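You operate a simulated robot arm through the tools that you are given. There is no shell and no other tool.

You run a simulated robot arm. Do the job below in one go: nothing can be reset, and whatever is moved stays where it is left.

TASK
Stop the oven, turn it back to 150 and switch it off.
Fine: stop first; shut the air slide and the recorder door; the oven door stays latched.
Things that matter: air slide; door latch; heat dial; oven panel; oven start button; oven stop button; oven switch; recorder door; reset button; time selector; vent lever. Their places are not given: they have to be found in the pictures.

The check looks at the end state, three seconds after you hand in, the way a careful person would. Anything else that was tipped, shoved, dropped, spilled or broken makes it a failure.

THE ROBOT
A 7-joint arm with a two-finger parallel gripper, fixed in place. Base frame: the origin is at the foot of the arm, x ahead of it, y to its left, z up. Readings come in mm, rad, newtons and seconds.
Its first joint turns from -2.897 to 2.897 rad. Payload 4.4 kg.
The tool frame sits at the grasp point between the pads (the TCP): z along the fingers, y along the line on which they close. The tips reach 23 mm beyond it. Largest opening 94 mm; finger width 38, thickness 10; the body of the gripper, 54 by 96 mm, starts 39 mm behind the TCP.
Orientation is that of the tool frame in the base frame, as [roll, pitch, yaw] about the fixed x, y, z axes, in that order (R = Rz(yaw) Ry(pitch) Rx(roll)). With the fingers straight down and closing along the base's y, the tool's x points along the base's -x, its y along +y and its z along -z.

THE INTERFACE
- The arm moves only by the tool arm_command. Its arguments are lists of equal length, an entry for each row: "angular": the turn, a rotation vector about the base's x, y, z in units of 180 degrees (1.0 is 180 degrees), a list of three; "slide": the shift along the base's x, y, z in units of 250 mm (1.0 is 250 mm), a list of three; "jaw": the finger opening in mm, from 0 to 94. In form: {"angular": [[wx, wy, wz], ...], "slide": [[x, y, z], ...], "jaw": [jaw, ...]}. A call has 1 to 20 rows; each row is the pose to reach, as a shift and turn from the pose commanded when the call began. A call with a number of a shift or a turn outside -1 to 1 is refused whole. Rows are played at 5 a second. More than 50 mm and 0.15 rad between two rows, or a gripper value outside its range, and nothing of the call is played. A pose out of reach is approached as far as the arm can. The call stops where the force on the tool passes 60 N (or 10 N more than at its start, if that is more) or the arm is blocked; 0.2 s more then pass. The fingers move at their own pace (about 72 mm/s each) and stop on an object; they squeeze with about 22 N. The grip force told is the motor's: it shows also when the fingers shut on nothing. Time passes only in rows, and 0.2 s behind the last, so rows that repeat a pose let the fingers close. It gives the time, the measured TCP pose, the force on the tool (base axes), the opening and the grip force at its end, in the units of the frame above (readings bear some noise), with the torque about the TCP (base axes, N m) and any sound that the robot's microphone picked up, and new pictures: "show" is both (left out), scene, wrist or none.
- Cameras (640 x 400 px; columns grow to the right, rows downward): "scene" is fixed at [221.8, 649.6, 1624.6]; the picture's right is [-0.66, -0.75, 0.00], its down [-0.27, 0.24, -0.93] and it looks along [0.70, -0.62, -0.36] (base axes); focal length 315 px, centre (320, 200). "wrist" rides on the gripper at [86, 16, -75] in the tool frame; the picture's right is [-0.18, 0.98, 0.00], its down [-0.58, -0.11, -0.81] and it looks along [-0.79, -0.15, 0.59] (tool axes); focal length 243 px, centre (320, 200).
- point_at(camera, pixels): for up to 12 pixels [column, row] of the newest picture of that camera ("zoom" is the newest enlarged one), the place [x, y, z] in the base frame of the surface seen there, good to about 3 mm. No time passes.
- close_up(camera, box): a new picture of the part [left, top, right, bottom] of that camera's present view, enlarged. No time passes.
- sign_off(): hands the job in; it is judged then, once.

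Unless the task says otherwise, let go and move clear before handing in.

The tools are called after "Request:" as a command line: name --argument value ..., lists and objects as JSON in quotes. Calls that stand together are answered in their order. arm_command: Moves the arm, as the interface text tells. Its arguments: {"type":"object","properties":{"angular":{"type":"array"},"slide":{"type":"array"},"jaw":{"type":"array"},"show":{"type":"string","enum":["both","scene","wrist","none"]}},"required":["angular","slide","jaw"]} The other tools are called the same way: point_at (camera, pixels) gives the place of the surface under pixels of a picture; close_up (camera, box) takes an enlarged picture of a part of a camera's view; sign_off () hands the job in.

At the start:

```text
clock: 0.0
tool_pos: [700.7, -233.8, 1445.8]
tcp_rot: [3.141, 0.001, 3.141]
contact_force: [0.3, 0.2, 0.5]
moment: [-0.02, 0.01, 0.05]
gripper_width: 93.9
grip_force: 0.0
```

scene: 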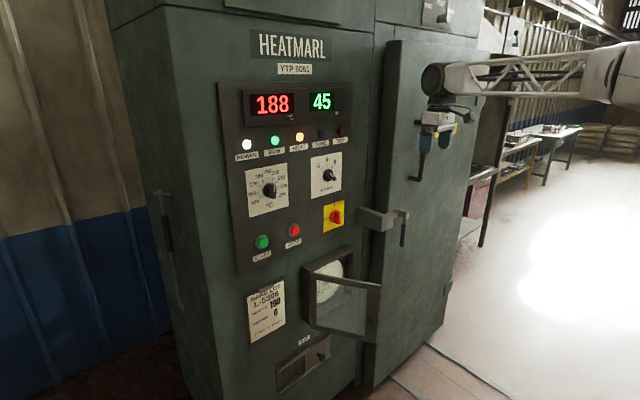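
wrist: 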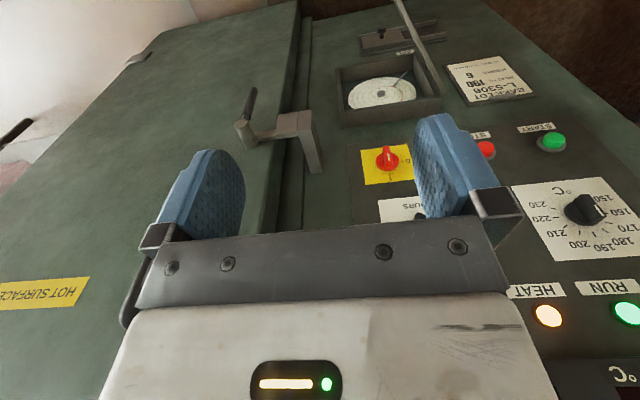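

The scene picture shows the oven panel: heat dial at about (270,190), time selector at (329,175), start (263,241) and stop (294,230) buttons, red switch (336,215), recorder door (345,295) open, and air slide at (305,360). I'll enlarge and measure first.

Request:
close_up --camera "scene" --box '[220, 80, 380, 180]'

Request:
close_up --camera "scene" --box '[230, 150, 390, 250]'

Request:
close_up --camera "scene" --box '[230, 250, 422, 370]'

Request:
close_up --camera "scene" --box '[240, 330, 352, 400]'

Request:
point_at --camera "scene" --pixels '[[270, 190], [329, 175], [263, 241], [294, 230], [336, 215], [252, 170], [245, 255], [355, 160], [236, 100], [405, 225], [375, 215], [438, 10]]'

Request:
point_at --camera "scene" --pixels '[[380, 290], [375, 340], [312, 325], [306, 275], [345, 250], [320, 355], [290, 370], [302, 343], [325, 290], [340, 310], [265, 320], [300, 365]]'

```text
4.00 times, centred on (300, 130) of scene
```

zoom: 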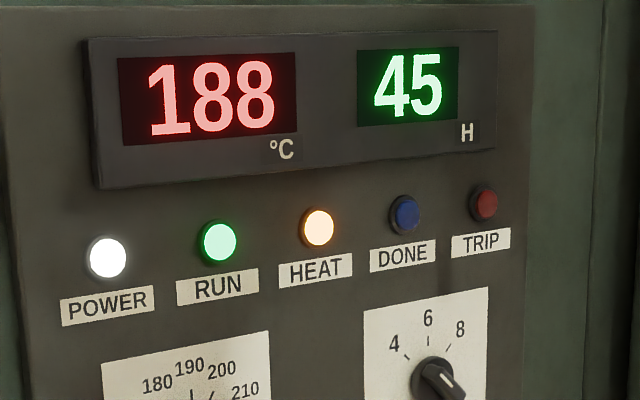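

```text
4.00 times, centred on (310, 200) of scene
```

zoom: 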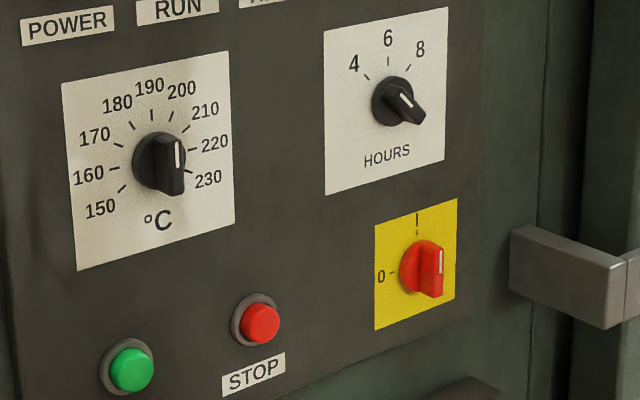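

```text
3.33 times, centred on (326, 310) of scene
```

zoom: 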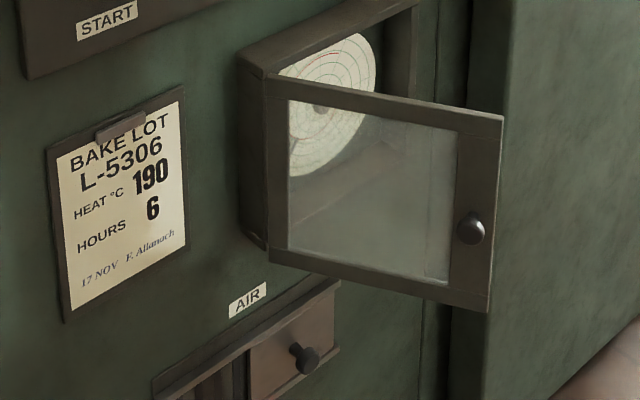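

```text
5.71 times, centred on (296, 365) of scene
```

zoom: 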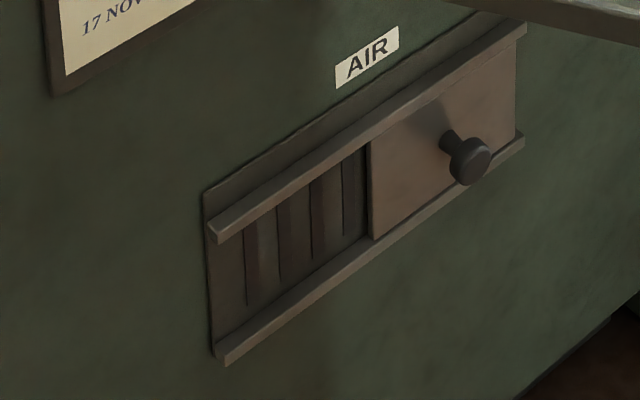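

```text
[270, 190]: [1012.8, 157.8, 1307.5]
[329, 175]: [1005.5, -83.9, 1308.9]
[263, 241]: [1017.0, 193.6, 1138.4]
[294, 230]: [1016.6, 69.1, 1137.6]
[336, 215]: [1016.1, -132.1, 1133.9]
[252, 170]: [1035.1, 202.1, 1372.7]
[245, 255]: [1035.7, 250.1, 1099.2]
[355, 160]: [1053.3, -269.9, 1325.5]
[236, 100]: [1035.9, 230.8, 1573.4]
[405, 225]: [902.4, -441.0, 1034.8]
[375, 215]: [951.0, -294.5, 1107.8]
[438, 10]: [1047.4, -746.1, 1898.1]
```

```text
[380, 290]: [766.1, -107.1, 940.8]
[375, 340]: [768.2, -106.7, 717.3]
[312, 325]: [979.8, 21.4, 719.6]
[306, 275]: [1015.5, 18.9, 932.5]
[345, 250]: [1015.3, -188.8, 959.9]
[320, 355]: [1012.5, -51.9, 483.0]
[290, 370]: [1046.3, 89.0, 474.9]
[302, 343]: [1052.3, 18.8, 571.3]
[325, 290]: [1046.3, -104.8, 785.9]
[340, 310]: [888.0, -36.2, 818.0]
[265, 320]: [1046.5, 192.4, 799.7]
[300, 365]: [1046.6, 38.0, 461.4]
```

The dial, buttons, switch, open recorder door (free edge near (380,290)) and open air slide (knob at (320,355)) are located; the panel faces -x. I'll look at the upper and latch areas, then turn the tool to point at the panel, in free space.

Request:
close_up --camera "scene" --box '[340, 180, 436, 240]'

Request:
close_up --camera "scene" --box '[380, 0, 540, 100]'

Request:
close_up --camera "wrist" --box '[480, 120, 640, 220]'

Request:
arm_command --angular '[[0, -0.045, 0], [0, -0.09, 0], [0, -0.135, 0], [0, -0.18, 0], [0, -0.225, 0], [0, -0.27, 0], [0, -0.315, 0], [0, -0.36, 0], [0, -0.405, 0], [0, -0.45, 0], [0, -0.5, 0], [0, -0.5, 0]]' --slide '[[-0.02, 0, 0], [-0.04, 0, 0], [-0.06, 0, 0], [-0.08, 0, 0], [-0.1, 0, 0], [-0.12, 0, 0], [-0.14, 0, 0], [-0.16, 0, 0], [-0.18, 0, 0], [-0.2, 0, 0], [-0.2, 0, 0], [-0.2, 0, 0]]' --jaw '[94, 94, 94, 94, 94, 94, 94, 94, 94, 94, 94, 94]'

```text
6.67 times, centred on (388, 210) of scene
```

zoom: 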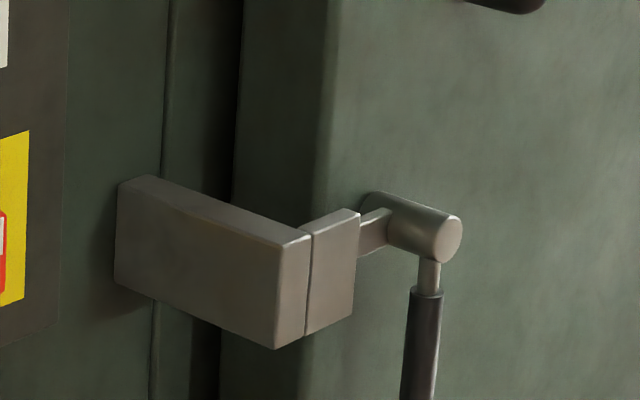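

```text
4.00 times, centred on (460, 50) of scene
```

zoom: 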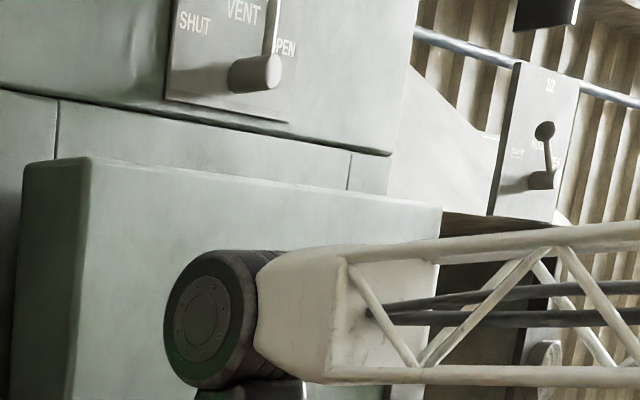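

```text
4.00 times, centred on (560, 170) of wrist
```

zoom: 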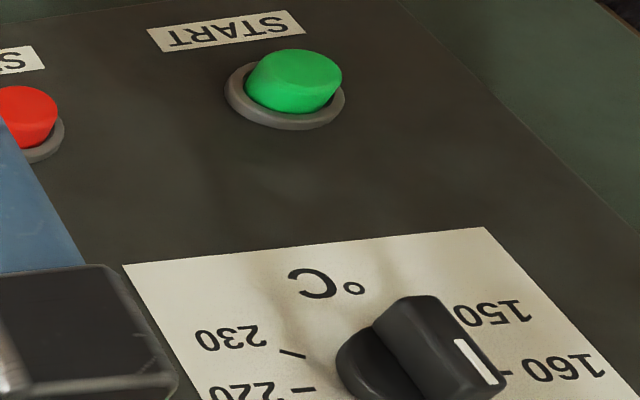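

```text
refused: row 11 steps farther than a row can; nothing moved
```

The turn was refused because one step was too large (0.157 rad), so nothing moved. The vent lever is up near (440,15) and the latch handle hangs at (405,225); I'll leave both alone. I'll send the same turn again in finer steps.

Request:
arm_command --angular '[[0, -0.0417, 0], [0, -0.0833, 0], [0, -0.125, 0], [0, -0.1667, 0], [0, -0.2083, 0], [0, -0.25, 0], [0, -0.2917, 0], [0, -0.3333, 0], [0, -0.375, 0], [0, -0.4167, 0], [0, -0.4583, 0], [0, -0.5, 0], [0, -0.5, 0]]' --slide '[[-0.02, 0, 0], [-0.04, 0, 0], [-0.06, 0, 0], [-0.08, 0, 0], [-0.1, 0, 0], [-0.12, 0, 0], [-0.14, 0, 0], [-0.16, 0, 0], [-0.18, 0, 0], [-0.2, 0, 0], [-0.2, 0, 0], [-0.2, 0, 0], [-0.2, 0, 0]]' --jaw '[94, 94, 94, 94, 94, 94, 94, 94, 94, 94, 94, 94, 94]'

```text
clock: 2.8
tool_pos: [651.1, -234.9, 1445.9]
tcp_rot: [3.128, 1.571, 3.126]
contact_force: [1.1, 0.2, -0.6]
moment: [0.03, 0.01, 0.01]
gripper_width: 94.0
grip_force: 0.0
```

scene: 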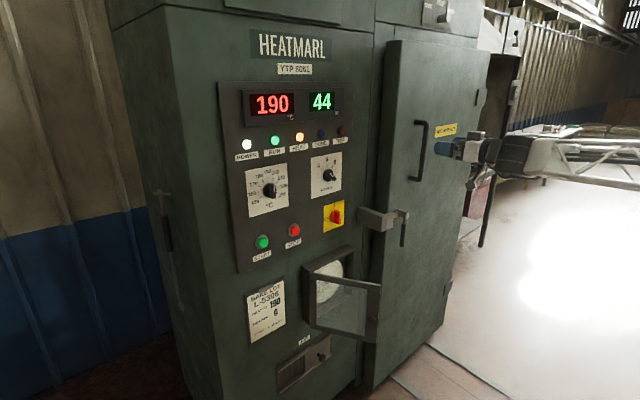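
wrist: 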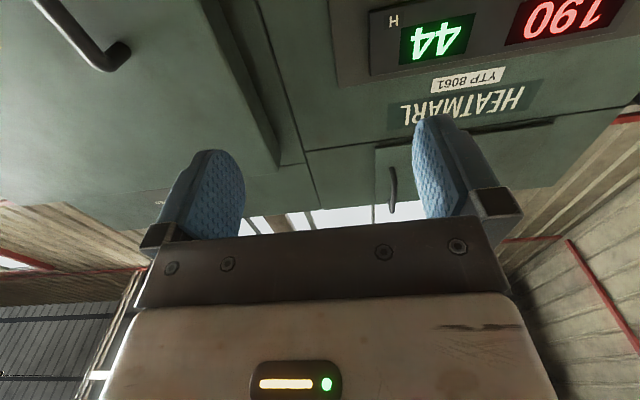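

The tool now points at the panel; the display reads 190 °C and 44 h. I'll close the fingers and move through free space towards the red stop button at about (1016, 69, 1137).

Request:
arm_command --angular '[[0, 0, 0], [0, 0, 0], [0, 0, 0], [0, 0, 0], [0, 0, 0], [0, 0, 0], [0, 0, 0], [0, 0, 0], [0, 0, 0]]' --slide '[[0.05, 0.125, -0.125], [0.1, 0.25, -0.25], [0.15, 0.375, -0.375], [0.2, 0.5, -0.5], [0.25, 0.625, -0.625], [0.3, 0.75, -0.75], [0.35, 0.875, -0.875], [0.4, 1.0, -1.0], [0.4, 1.0, -1.0]]' --jaw '[0, 0, 0, 0, 0, 0, 0, 0, 0]'

```text
clock: 4.8
tool_pos: [745.2, -10.9, 1195.8]
tcp_rot: [3.006, 1.487, 3.08]
contact_force: [-0.6, 0.0, 0.2]
moment: [-0.04, 0.0, 0.02]
gripper_width: 0.0
grip_force: 21.9
out of reach, approached as far as the arm can: row 7, 8
```

scene: 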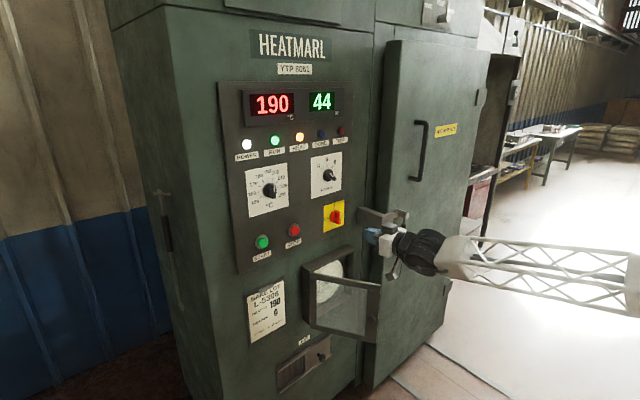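
wrist: 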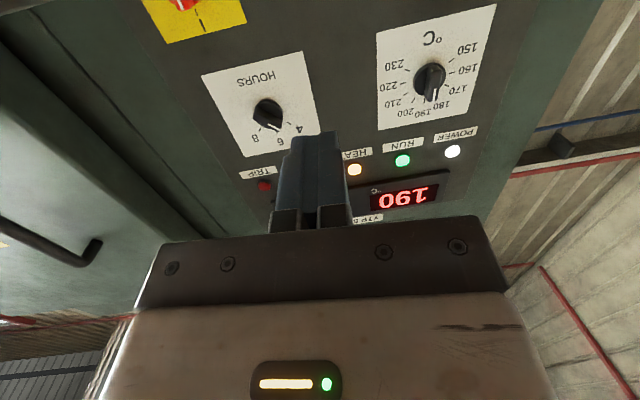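

Rows 7 and 8 were out of reach and the tool stopped at (745,-11,1196), tilted by about 5°. I'll measure the arm's own pose from the scene picture (lattice from (440,255) to (635,290)) to see what limits it.

Request:
point_at --camera "scene" --pixels '[[388, 250], [405, 245], [425, 250], [450, 252], [470, 240], [520, 244], [560, 248], [600, 252], [632, 258], [632, 300], [560, 297], [480, 280]]'

Request:
close_up --camera "scene" --box '[340, 180, 640, 367]'

```text
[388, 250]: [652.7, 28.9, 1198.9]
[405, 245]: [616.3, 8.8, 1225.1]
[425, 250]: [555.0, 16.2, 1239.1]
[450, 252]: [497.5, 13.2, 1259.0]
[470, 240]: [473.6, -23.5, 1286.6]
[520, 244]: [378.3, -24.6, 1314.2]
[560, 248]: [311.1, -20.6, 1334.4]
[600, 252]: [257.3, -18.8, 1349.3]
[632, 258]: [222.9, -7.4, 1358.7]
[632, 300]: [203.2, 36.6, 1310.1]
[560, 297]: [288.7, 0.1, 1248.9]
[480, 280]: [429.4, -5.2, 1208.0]
```

```text
2.13 times, centred on (490, 274) of scene
```

zoom: 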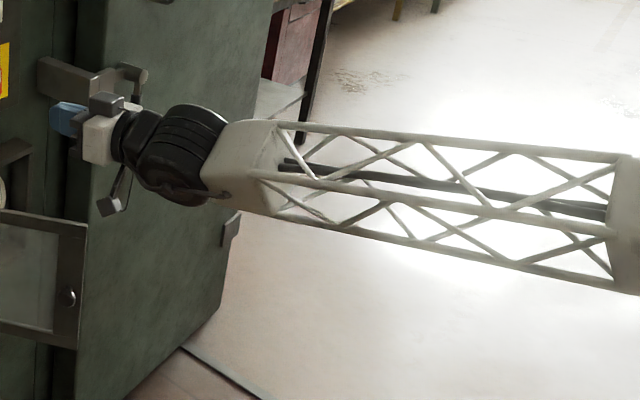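

The forearm slopes down about 16° (from (223,-7,1359) to (474,-24,1287)), so the wrist bend looks like the limit in this folded pose. Stretching out towards the panel should relieve it, so I'll go forward at this height towards the stop button.

Request:
arm_command --angular '[[0, 0, 0], [0, 0, 0], [0, 0, 0], [0, 0, 0], [0, 0, 0], [0, 0, 0]]' --slide '[[0.12, 0.04, 0.04], [0.24, 0.08, 0.04], [0.36, 0.12, 0.0], [0.48, 0.16, 0], [0.6, 0.216, 0], [0.6, 0.216, 0]]' --jaw '[0, 0, 0, 0, 0, 0]'

```text
clock: 6.2
tool_pos: [905.2, 17.8, 1202.9]
tcp_rot: [-1.678, 1.431, -1.595]
contact_force: [-0.5, -0.9, 0.3]
moment: [-0.04, 0.01, 0.0]
gripper_width: 0.0
grip_force: 22.0
out of reach, approached as far as the arm can: row 1, 2, 3, 4, 5, 6
```

scene: 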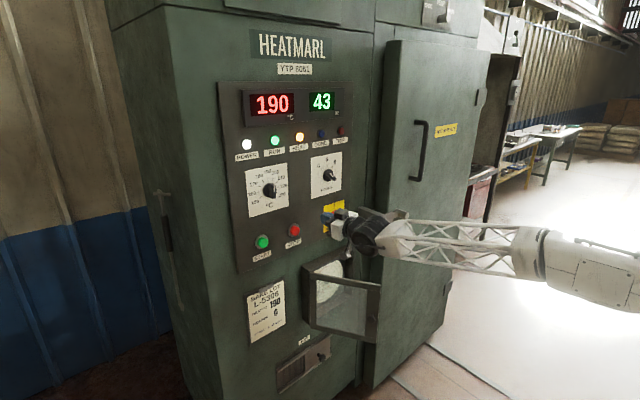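
wrist: 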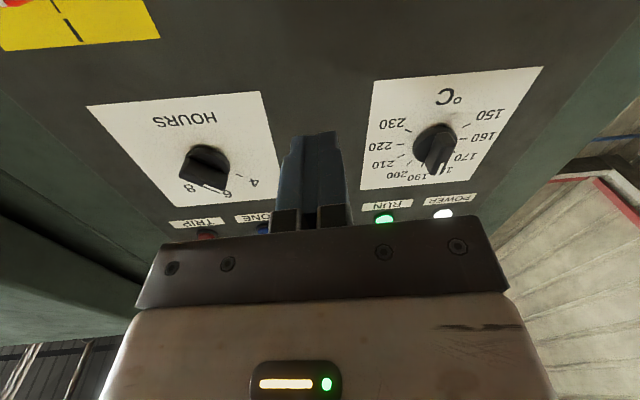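

The tool stopped at (905,18,1203), yawed and rolled a few degrees, so the wrist is probably at its straight (singular) limit rather than out of reach. I'll measure the links from the scene picture (wrist (375,237), elbow block (530,250) to (640,300)) to plan a better wrist branch.

Request:
point_at --camera "scene" --pixels '[[345, 225], [365, 235], [395, 225], [420, 222], [460, 225], [500, 227], [530, 232], [530, 275], [560, 235], [600, 245], [635, 260], [635, 310]]'

Request:
close_up --camera "scene" --box '[320, 180, 640, 380]'

```text
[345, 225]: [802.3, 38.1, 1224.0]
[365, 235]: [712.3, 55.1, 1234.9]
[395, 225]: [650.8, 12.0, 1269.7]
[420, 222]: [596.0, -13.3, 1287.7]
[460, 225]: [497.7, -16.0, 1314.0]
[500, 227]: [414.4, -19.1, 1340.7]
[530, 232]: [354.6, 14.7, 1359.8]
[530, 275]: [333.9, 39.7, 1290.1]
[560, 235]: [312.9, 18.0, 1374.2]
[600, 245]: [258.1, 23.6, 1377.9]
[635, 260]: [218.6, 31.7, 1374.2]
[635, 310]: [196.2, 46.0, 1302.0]
```

```text
2.00 times, centred on (480, 280) of scene
```

zoom: 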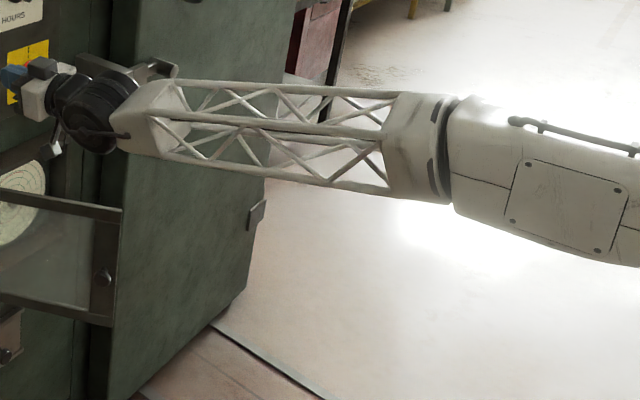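

Forearm still slopes about 16° down with the tool level, so the wrist sits on its straight singularity with a roll joint at its stop. I'll back out along a similar path to the upper right and tilt the tool down again to recover the original wrist branch.

Request:
arm_command --angular '[[0, 0, 0], [0, 0, 0], [0, 0, 0], [0, 0, 0], [0, 0, 0], [0, 0, 0], [0, 0, 0], [0, 0, 0], [0, 0, 0], [0, 0, 0], [0, 0, 0], [0, 0.0417, 0], [0, 0.0833, 0], [0, 0.125, 0], [0, 0.1667, 0], [0, 0.2083, 0], [0, 0.25, 0], [0, 0.25, 0]]' --slide '[[-0.16, -0.05, 0.02], [-0.32, -0.1, 0.04], [-0.44, -0.2, 0.12], [-0.56, -0.32, 0.24], [-0.68, -0.44, 0.36], [-0.76, -0.56, 0.48], [-0.84, -0.68, 0.6], [-0.92, -0.8, 0.72], [-1.0, -0.92, 0.86], [-1.0, -1.0, 1.0], [-1.0, -1.0, 1.0], [-1.0, -1.0, 1.0], [-1.0, -1.0, 1.0], [-1.0, -1.0, 1.0], [-1.0, -1.0, 1.0], [-1.0, -1.0, 1.0], [-1.0, -1.0, 1.0], [-1.0, -1.0, 1.0]]' --jaw '[0, 0, 0, 0, 0, 0, 0, 0, 0, 0, 0, 0, 0, 0, 0, 0, 0, 0]'

```text
refused: row 4 steps farther than a row can; nothing moved
```

The command was refused for a 52 mm step, so nothing moved. I'll resend it with smaller steps.

Request:
arm_command --angular '[[0, 0, 0], [0, 0, 0], [0, 0, 0], [0, 0, 0], [0, 0, 0], [0, 0, 0], [0, 0, 0], [0, 0, 0], [0, 0, 0], [0, 0, 0], [0, 0, 0], [0, 0.0417, 0], [0, 0.0833, 0], [0, 0.125, 0], [0, 0.1667, 0], [0, 0.2083, 0], [0, 0.25, 0], [0, 0.25, 0]]' --slide '[[-0.16, -0.04, 0.02], [-0.32, -0.1, 0.06], [-0.42, -0.2, 0.15], [-0.52, -0.3, 0.26], [-0.62, -0.41, 0.37], [-0.72, -0.52, 0.48], [-0.82, -0.63, 0.59], [-0.9, -0.74, 0.71], [-0.96, -0.86, 0.83], [-1.0, -0.96, 0.95], [-1.0, -1.0, 1.0], [-1.0, -1.0, 1.0], [-1.0, -1.0, 1.0], [-1.0, -1.0, 1.0], [-1.0, -1.0, 1.0], [-1.0, -1.0, 1.0], [-1.0, -1.0, 1.0], [-1.0, -1.0, 1.0]]' --jaw '[0, 0, 0, 0, 0, 0, 0, 0, 0, 0, 0, 0, 0, 0, 0, 0, 0, 0]'

```text
clock: 10.0
tool_pos: [649.4, -179.6, 1447.8]
tcp_rot: [-3.141, 0.783, -3.141]
contact_force: [0.8, 0.7, -0.7]
moment: [-0.01, 0.0, -0.01]
gripper_width: 0.0
grip_force: 21.7
out of reach, approached as far as the arm can: row 1, 2, 3, 4
```

scene: 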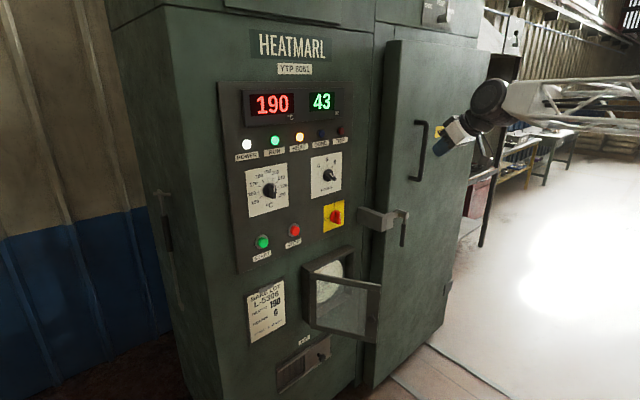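
wrist: 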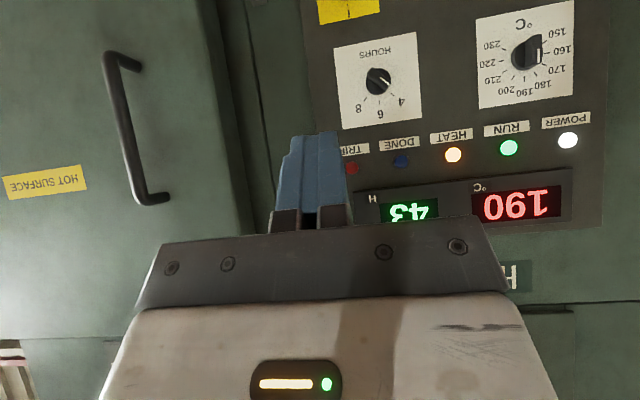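

The tool is back at 45° down at exactly the commanded pose (649,-180,1448), so the wrist branch has recovered. I'll zoom on the dials in the wrist view (heat dial at (528,52), hours at (378,80)) to read their pointers.

Request:
close_up --camera "wrist" --box '[460, 0, 620, 100]'

Request:
close_up --camera "wrist" --box '[310, 0, 470, 100]'

Request:
close_up --camera "scene" --box '[240, 155, 304, 215]'

Request:
close_up --camera "scene" --box '[310, 190, 374, 240]'

```text
4.00 times, centred on (540, 50) of wrist
```

zoom: 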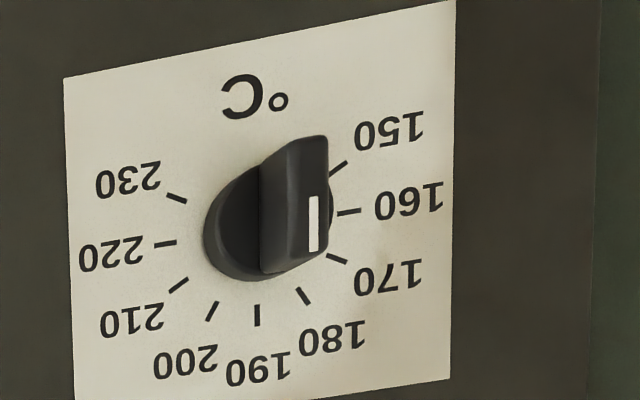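

```text
4.00 times, centred on (390, 50) of wrist
```

zoom: 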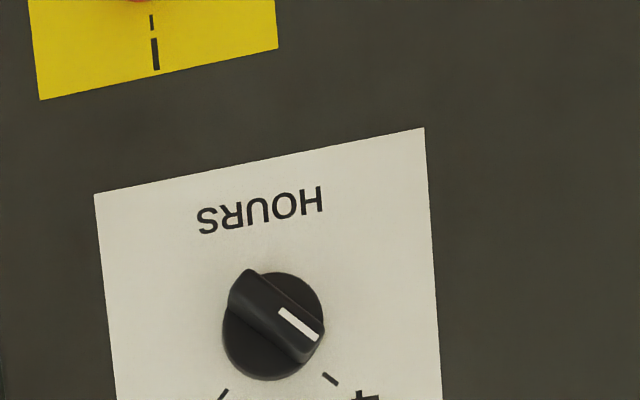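

```text
6.67 times, centred on (272, 185) of scene
```

zoom: 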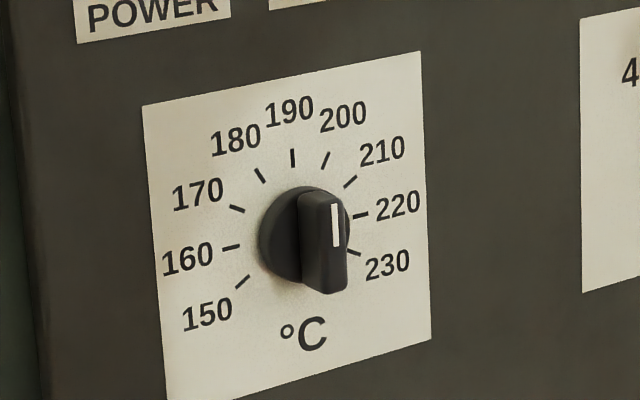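

```text
8.00 times, centred on (342, 215) of scene
```

zoom: 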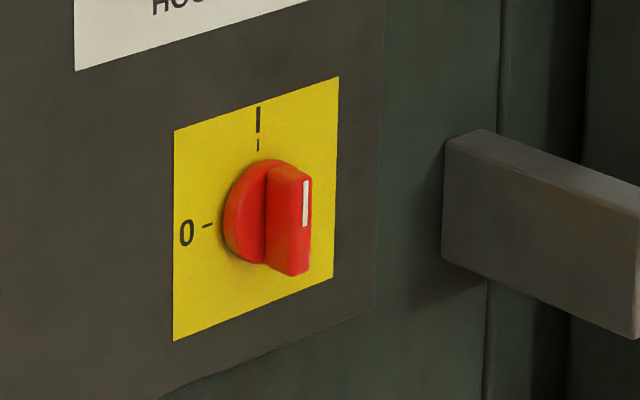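

The heat dial bar is vertical with its mark up at 190, and the red switch points up at I. I'll go to the stop button with the tool still 45° down, which keeps the wrist well-conditioned.

Request:
arm_command --angular '[[0, 0, 0], [0, 0, 0], [0, 0, 0], [0, 0, 0], [0, 0, 0], [0, 0, 0], [0, 0, 0], [0, 0, 0], [0, 0, 0]]' --slide '[[0.025, 0.1245, -0.125], [0.05, 0.249, -0.25], [0.075, 0.3735, -0.375], [0.1, 0.498, -0.5], [0.125, 0.6225, -0.625], [0.15, 0.747, -0.75], [0.175, 0.8715, -0.875], [0.2, 0.996, -1.0], [0.2, 0.996, -1.0]]' --jaw '[0, 0, 0, 0, 0, 0, 0, 0, 0]' --show "none"

Request:
point_at --camera "scene" --pixels '[[295, 230], [293, 231], [296, 229], [290, 233], [299, 227], [294, 225], [294, 236]]'

```text
clock: 12.0
tool_pos: [699.7, 72.0, 1197.4]
tcp_rot: [-3.141, 0.784, 3.141]
contact_force: [0.4, -0.7, 0.2]
moment: [-0.02, 0.04, -0.03]
gripper_width: 0.0
grip_force: 22.2
```

```text
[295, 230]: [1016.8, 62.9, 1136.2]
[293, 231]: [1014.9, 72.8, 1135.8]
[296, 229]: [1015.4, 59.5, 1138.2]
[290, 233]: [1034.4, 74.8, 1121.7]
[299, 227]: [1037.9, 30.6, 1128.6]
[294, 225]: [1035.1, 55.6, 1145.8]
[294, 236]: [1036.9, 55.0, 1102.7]
```

The arm reached (700,72,1197) without any reach limit. Now I'll go forward to a standoff in front of the stop button, whose face centre is about (1016, 64, 1135).

Request:
arm_command --angular '[[0, 0, 0], [0, 0, 0], [0, 0, 0], [0, 0, 0], [0, 0, 0], [0, 0, 0], [0, 0, 0]]' --slide '[[0.16, -0.003, -0.037], [0.32, -0.007, -0.074], [0.48, -0.01, -0.111], [0.64, -0.014, -0.148], [0.8, -0.017, -0.186], [0.957, -0.021, -0.223], [0.957, -0.021, -0.223]]' --jaw '[0, 0, 0, 0, 0, 0, 0]'

```text
clock: 13.6
tool_pos: [938.4, 65.6, 1141.0]
tcp_rot: [3.141, 0.787, 3.141]
contact_force: [-0.9, -0.6, 0.2]
moment: [0.05, -0.02, 0.01]
gripper_width: 0.1
grip_force: 21.6
```

scene: 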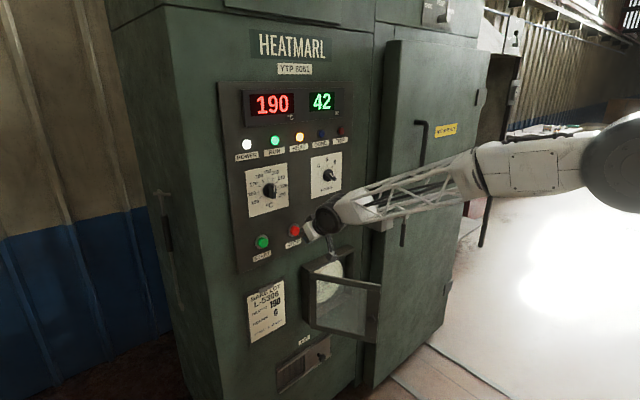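
wrist: 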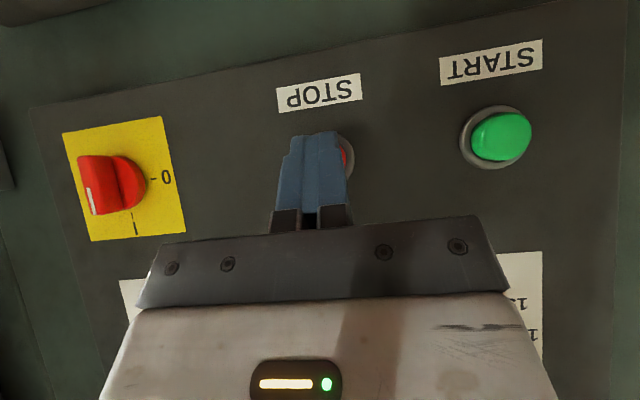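

The fingertips are in front of the stop button, whose ring shows at (350,155) in the wrist view. I'll check lateral alignment before pressing.

Request:
point_at --camera "wrist" --pixels '[[319, 93], [279, 97], [360, 88], [348, 155], [353, 158], [501, 137], [466, 140], [531, 130], [320, 140]]'

Request:
close_up --camera "scene" --box '[250, 200, 346, 260]'

```text
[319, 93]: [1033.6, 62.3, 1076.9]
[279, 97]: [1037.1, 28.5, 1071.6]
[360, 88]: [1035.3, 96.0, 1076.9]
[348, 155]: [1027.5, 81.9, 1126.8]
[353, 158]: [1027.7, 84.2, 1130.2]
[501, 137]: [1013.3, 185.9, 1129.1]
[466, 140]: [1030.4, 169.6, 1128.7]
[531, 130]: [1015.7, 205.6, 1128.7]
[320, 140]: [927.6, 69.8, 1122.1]
```

```text
6.67 times, centred on (298, 230) of scene
```

zoom: 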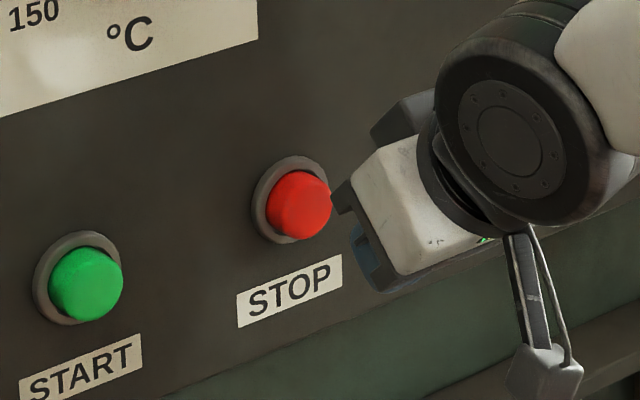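

Label centre gives y≈62 and the button height is about 1133, so the tips are aligned. I'll press forward in small steps, watching the force.

Request:
arm_command --angular '[[0, 0, 0], [0, 0, 0], [0, 0, 0], [0, 0, 0], [0, 0, 0], [0, 0, 0], [0, 0, 0]]' --slide '[[0.08, -0.004, -0.004], [0.13, -0.004, -0.008], [0.152, -0.004, -0.008], [0.168, -0.004, -0.008], [0.184, -0.004, -0.008], [0.2, -0.004, -0.008], [0.208, -0.004, -0.008]]' --jaw '[0, 0, 0, 0, 0, 0, 0]'

```text
clock: 15.2
tool_pos: [991.4, 63.4, 1138.4]
tcp_rot: [-3.141, 0.786, -3.141]
contact_force: [-4.0, 0.8, 0.4]
moment: [-0.03, 0.01, 0.06]
gripper_width: 0.0
grip_force: 21.9
heard: click
```

scene: 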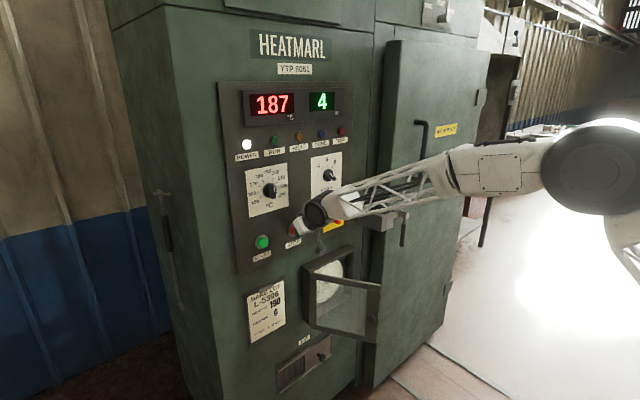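
wrist: 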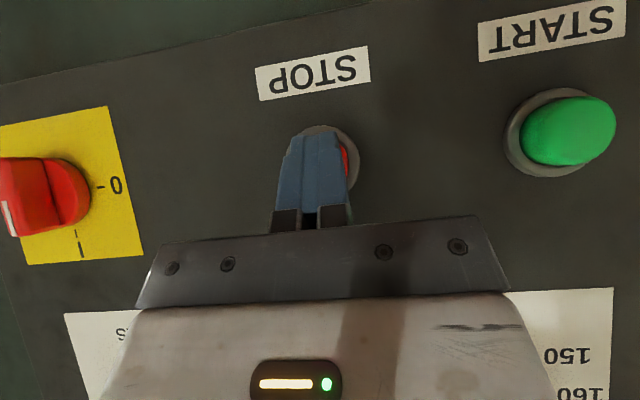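

The microphone heard a click, RUN and HEAT have gone dark and the display shows 187 / 4, so the oven has stopped. I'll back off the button and measure the heat dial more closely.

Request:
arm_command --angular '[[0, 0, 0], [0, 0, 0], [0, 0, 0], [0, 0, 0], [0, 0, 0], [0, 0, 0]]' --slide '[[-0.1, 0, 0], [-0.25, 0, 0.04], [-0.4, 0, 0.12], [-0.55, 0, 0.22], [-0.7, 0, 0.32], [-0.7, 0, 0.32]]' --jaw '[0, 0, 0, 0, 0, 0]'

Request:
close_up --camera "scene" --box '[240, 155, 304, 195]'

Request:
close_up --camera "scene" --box '[240, 165, 304, 205]'

```text
clock: 16.6
tool_pos: [817.1, 64.2, 1221.7]
tcp_rot: [-3.141, 0.786, 3.141]
contact_force: [-0.3, -0.7, 0.4]
moment: [0.0, 0.01, -0.01]
gripper_width: 0.0
grip_force: 22.5
```

scene: 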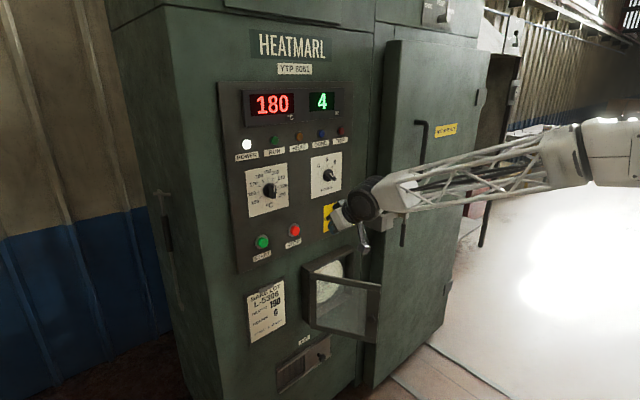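
wrist: 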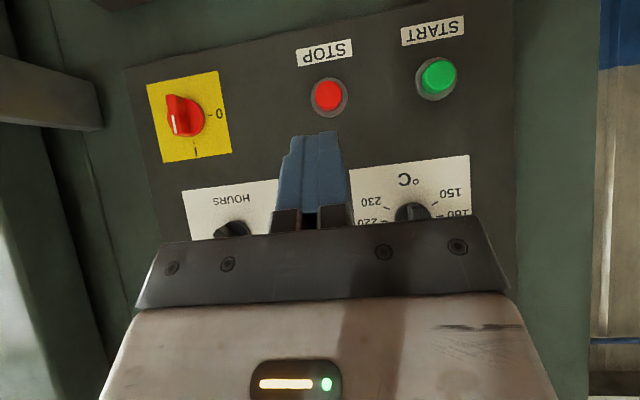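

```text
10.00 times, centred on (272, 175) of scene
```

zoom: 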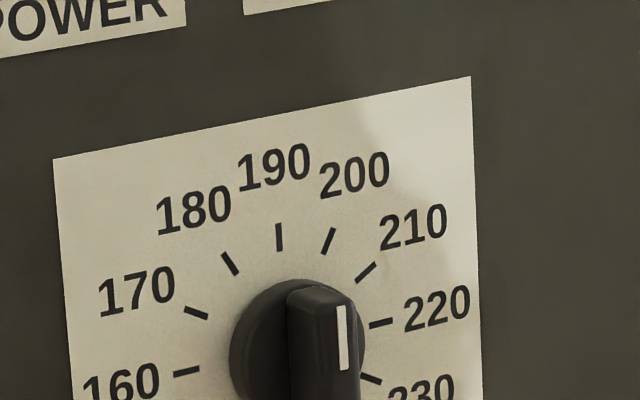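

```text
10.00 times, centred on (272, 185) of scene
```

zoom: 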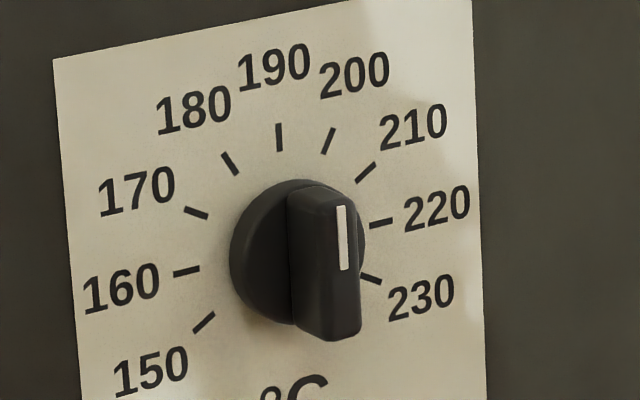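

I'll measure the tick marks, the bar's ends and its sides on this enlargement.

Request:
point_at --camera "zoom" --pixels '[[279, 137], [204, 323], [186, 271], [196, 212], [230, 164], [381, 223], [341, 212], [344, 262], [340, 325], [318, 198], [355, 240], [308, 280]]'

Request:
point_at --camera "zoom" --pixels '[[371, 279], [366, 172], [328, 140], [300, 320], [330, 333], [295, 300], [250, 255], [235, 250], [325, 230], [325, 260], [350, 200], [357, 330]]'

```text
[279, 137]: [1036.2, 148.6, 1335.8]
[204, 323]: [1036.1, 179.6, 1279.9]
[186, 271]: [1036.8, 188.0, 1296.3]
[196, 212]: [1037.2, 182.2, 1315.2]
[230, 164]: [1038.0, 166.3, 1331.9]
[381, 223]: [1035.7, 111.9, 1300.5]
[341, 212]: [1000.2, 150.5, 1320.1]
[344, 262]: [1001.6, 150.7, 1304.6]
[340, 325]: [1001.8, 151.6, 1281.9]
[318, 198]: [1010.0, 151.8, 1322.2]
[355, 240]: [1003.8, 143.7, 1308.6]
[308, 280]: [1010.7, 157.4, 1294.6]
```

```text
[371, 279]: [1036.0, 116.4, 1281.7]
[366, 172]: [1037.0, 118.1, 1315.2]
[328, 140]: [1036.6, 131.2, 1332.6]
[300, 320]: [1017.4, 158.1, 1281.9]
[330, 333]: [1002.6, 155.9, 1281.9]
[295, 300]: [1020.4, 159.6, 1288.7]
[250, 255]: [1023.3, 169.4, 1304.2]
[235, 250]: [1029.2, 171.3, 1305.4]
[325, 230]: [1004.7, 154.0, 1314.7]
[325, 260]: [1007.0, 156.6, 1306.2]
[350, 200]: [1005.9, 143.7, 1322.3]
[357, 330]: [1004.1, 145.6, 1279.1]
```

The dial ticks fit a centre near (y 149, z 1299) with 30° spacing, so 150 is 120° anticlockwise of 190; the bar is about 13 mm thick with its front at x≈1001. I'll move to its height and slowly tilt the tool level, jaws part open.

Request:
arm_command --angular '[[0, 0, 0], [0, 0, 0], [0, 0, 0], [0, 0, 0], [0, -0.021, 0], [0, -0.042, 0], [0, -0.063, 0], [0, -0.083, 0], [0, -0.104, 0], [0, -0.125, 0], [0, -0.146, 0], [0, -0.167, 0], [0, -0.188, 0], [0, -0.208, 0], [0, -0.229, 0], [0, -0.25, 0], [0, -0.25, 0]]' --slide '[[0.03, 0.09, 0.08], [0.06, 0.18, 0.16], [0.1, 0.27, 0.24], [0.132, 0.348, 0.328], [0.132, 0.348, 0.328], [0.132, 0.348, 0.328], [0.132, 0.348, 0.328], [0.132, 0.348, 0.328], [0.132, 0.348, 0.328], [0.132, 0.348, 0.328], [0.132, 0.348, 0.328], [0.132, 0.348, 0.328], [0.132, 0.348, 0.328], [0.132, 0.348, 0.328], [0.132, 0.348, 0.328], [0.132, 0.348, 0.328], [0.132, 0.348, 0.328]]' --jaw '[40, 40, 40, 40, 40, 40, 40, 40, 40, 40, 40, 40, 40, 40, 40, 40, 40]'

```text
clock: 20.2
tool_pos: [849.6, 149.2, 1299.6]
tcp_rot: [2.46, 1.571, 2.462]
contact_force: [0.8, -0.3, -0.7]
moment: [0.02, -0.03, 0.01]
gripper_width: 40.0
grip_force: 0.0
```

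scene: 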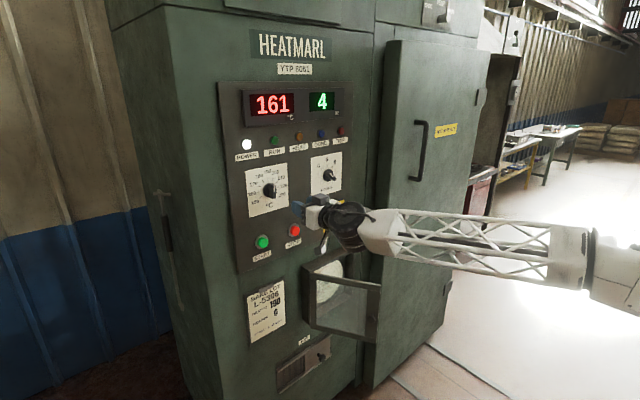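
wrist: 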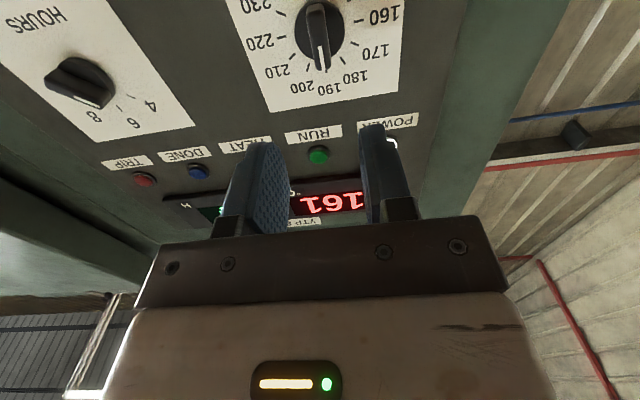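

The tool is level at (850,149,1300) exactly as commanded. I'll go forward over the dial's bar with the jaws 40 mm open.

Request:
arm_command --angular '[[0, 0, 0], [0, 0, 0], [0, 0, 0], [0, 0, 0], [0, 0, 0], [0, 0, 0], [0, 0, 0], [0, 0, 0]]' --slide '[[0.12, 0, 0], [0.24, 0, 0], [0.36, 0, 0], [0.44, 0, 0], [0.5, 0, 0], [0.54, 0, 0], [0.58, 0, 0], [0.58, 0, 0]]' --jaw '[40, 40, 40, 40, 40, 40, 40, 40]'

Request:
close_up --camera "scene" --box '[230, 150, 326, 210]'

```text
clock: 22.0
tool_pos: [993.5, 150.6, 1302.1]
tcp_rot: [-2.871, 1.571, -2.872]
contact_force: [0.5, 0.4, 0.0]
moment: [0.02, -0.02, 0.0]
gripper_width: 39.9
grip_force: 0.2
```

scene: 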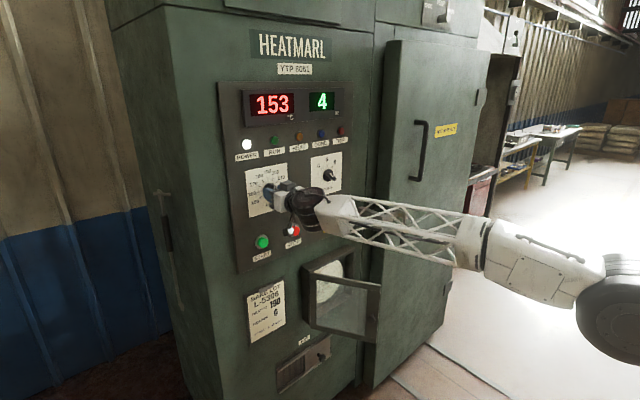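
wrist: 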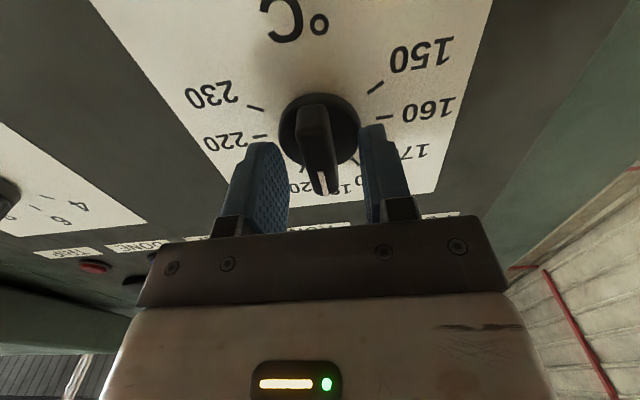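

```text
6.67 times, centred on (278, 180) of scene
```

zoom: 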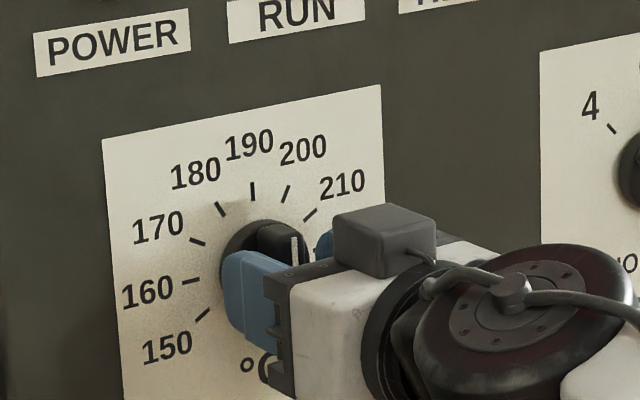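

The fingertips straddle the dial's bar (scene zoom (270,270)) with the tips about 15 mm past its front. I'll close on it.

Request:
arm_command --angular '[[0, 0, 0], [0, 0, 0], [0, 0, 0]]' --slide '[[0, 0, 0], [0, 0, 0], [0, 0, 0]]' --jaw '[0, 0, 0]'

```text
clock: 22.8
tool_pos: [992.5, 149.8, 1300.6]
tcp_rot: [3.02, 1.57, 3.019]
contact_force: [3.9, -0.4, 1.5]
moment: [-0.01, 0.08, 0.04]
gripper_width: 15.1
grip_force: 44.7
```

scene: 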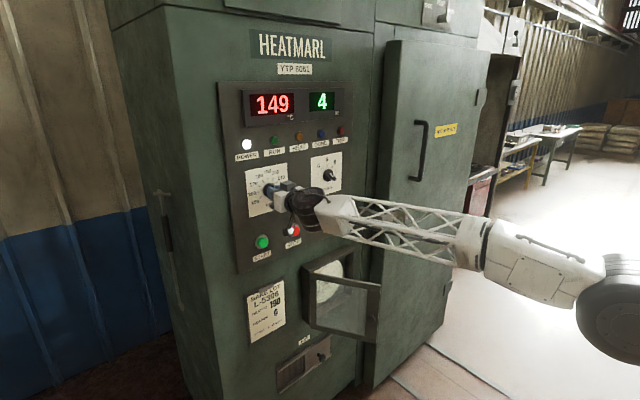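
wrist: 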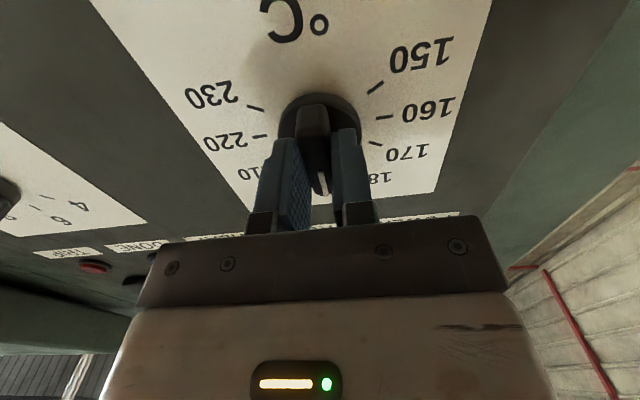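

The bar is gripped (opening 15.1 mm, 44.7 N). I'll turn anticlockwise in steps, 36° first, watching the torque.

Request:
arm_command --angular '[[-0.033, 0, 0], [-0.067, 0, 0], [-0.1, 0, 0], [-0.133, 0, 0], [-0.167, 0, 0], [-0.2, 0, 0]]' --slide '[[0, 0, 0], [0, 0, 0], [0, 0, 0], [0, 0, 0], [0, 0, 0], [0, 0, 0]]' --jaw '[0, 0, 0, 0, 0, 0]'

```text
clock: 24.2
tool_pos: [993.9, 150.8, 1300.9]
tcp_rot: [-1.572, 0.94, -1.57]
contact_force: [-33.6, 10.0, -7.1]
moment: [0.02, 0.06, 0.09]
gripper_width: 14.7
grip_force: 45.3
```

scene: 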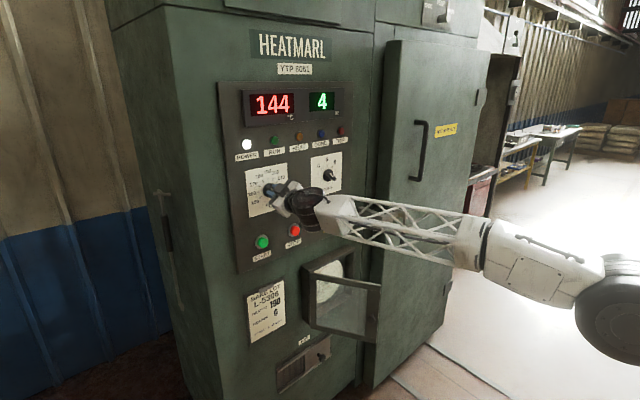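
wrist: 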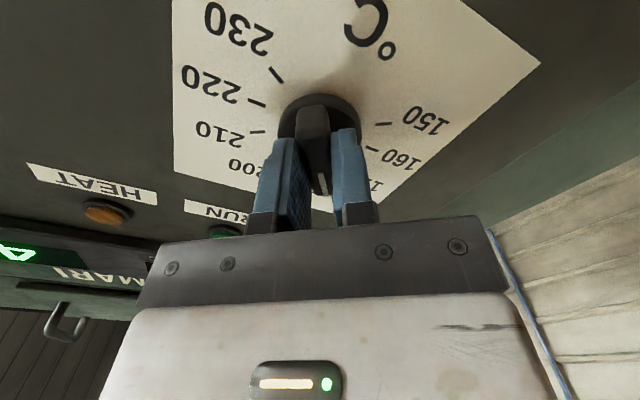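

The dial follows (bar now about 36° anticlockwise in the wrist view), but the tool is being pushed back by 34 N along x. I'll ease off 2 mm and continue turning to about 72°.

Request:
arm_command --angular '[[0, 0, 0], [-0.033, 0, 0], [-0.067, 0, 0], [-0.1, 0, 0], [-0.133, 0, 0], [-0.167, 0, 0], [-0.2, 0, 0]]' --slide '[[-0.008, 0.002, -0.002], [-0.008, 0.002, -0.002], [-0.008, 0.002, -0.002], [-0.008, 0.002, -0.002], [-0.008, 0.002, -0.002], [-0.008, 0.002, -0.002], [-0.008, 0.002, -0.002]]' --jaw '[0, 0, 0, 0, 0, 0, 0]'

```text
clock: 25.8
tool_pos: [992.6, 150.4, 1298.6]
tcp_rot: [-1.571, 0.312, -1.57]
contact_force: [26.3, 15.1, 3.5]
moment: [0.0, -0.13, 0.24]
gripper_width: 15.0
grip_force: 44.4
```

scene: 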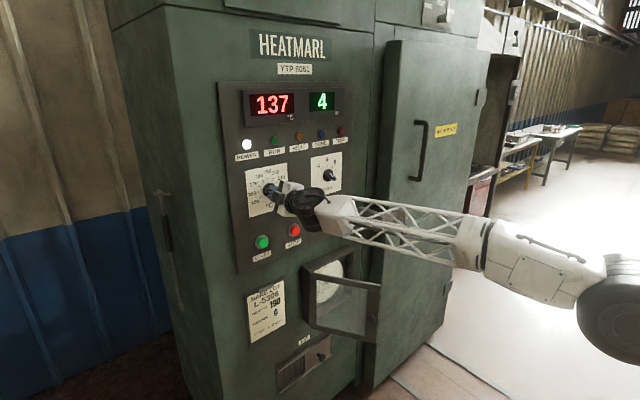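
wrist: 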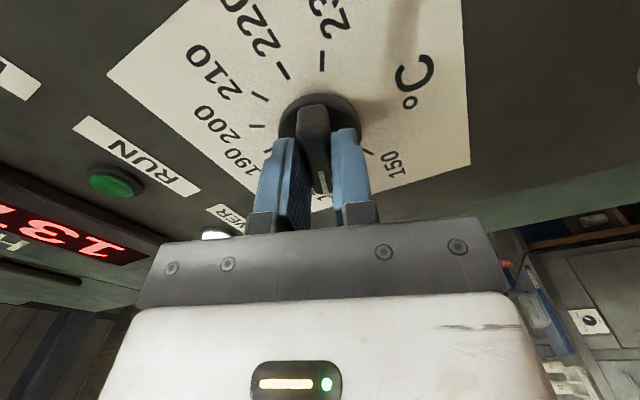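

The dial is at about 72° turned and still gripped, force 26 N along x. I'll trim the pose slightly and finish the remaining 48° to reach 150.

Request:
arm_command --angular '[[0, 0, 0], [-0.033, 0, 0], [-0.067, 0, 0], [-0.1, 0, 0], [-0.133, 0, 0], [-0.167, 0, 0], [-0.2, 0, 0], [-0.233, 0, 0], [-0.2667, 0, 0], [-0.2667, 0, 0]]' --slide '[[0.0036, 0.002, 0], [0.0036, 0.002, 0], [0.0036, 0.002, 0], [0.0036, 0.002, 0], [0.0036, 0.002, 0], [0.0036, 0.002, 0], [0.0036, 0.002, 0], [0.0036, 0.002, 0], [0.0036, 0.002, 0], [0.0036, 0.002, 0]]' --jaw '[0, 0, 0, 0, 0, 0, 0, 0, 0, 0]'

```text
clock: 28.0
tool_pos: [993.3, 151.5, 1299.3]
tcp_rot: [-1.571, -0.523, -1.572]
contact_force: [-6.9, -37.8, -12.7]
moment: [0.03, 0.07, -0.61]
gripper_width: 14.8
grip_force: 44.9
```

scene: 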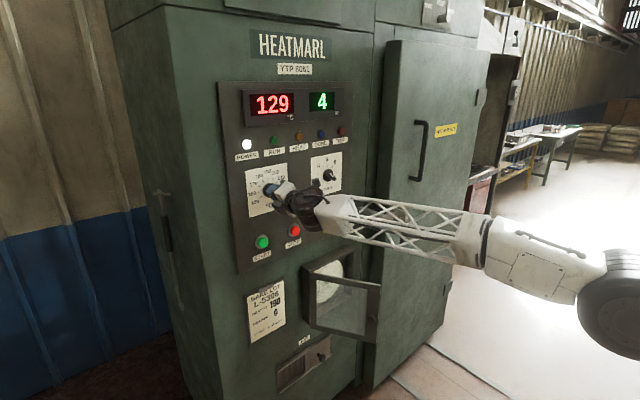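
wrist: 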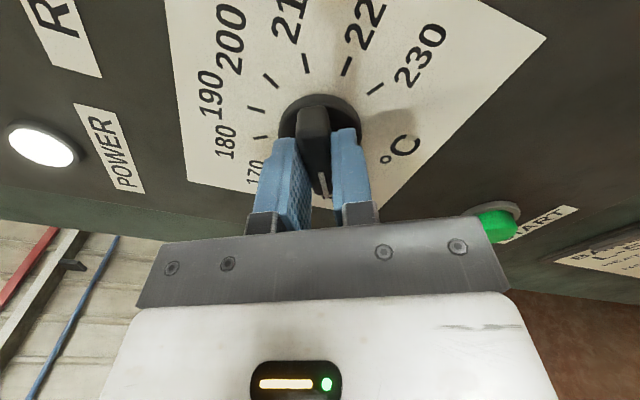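

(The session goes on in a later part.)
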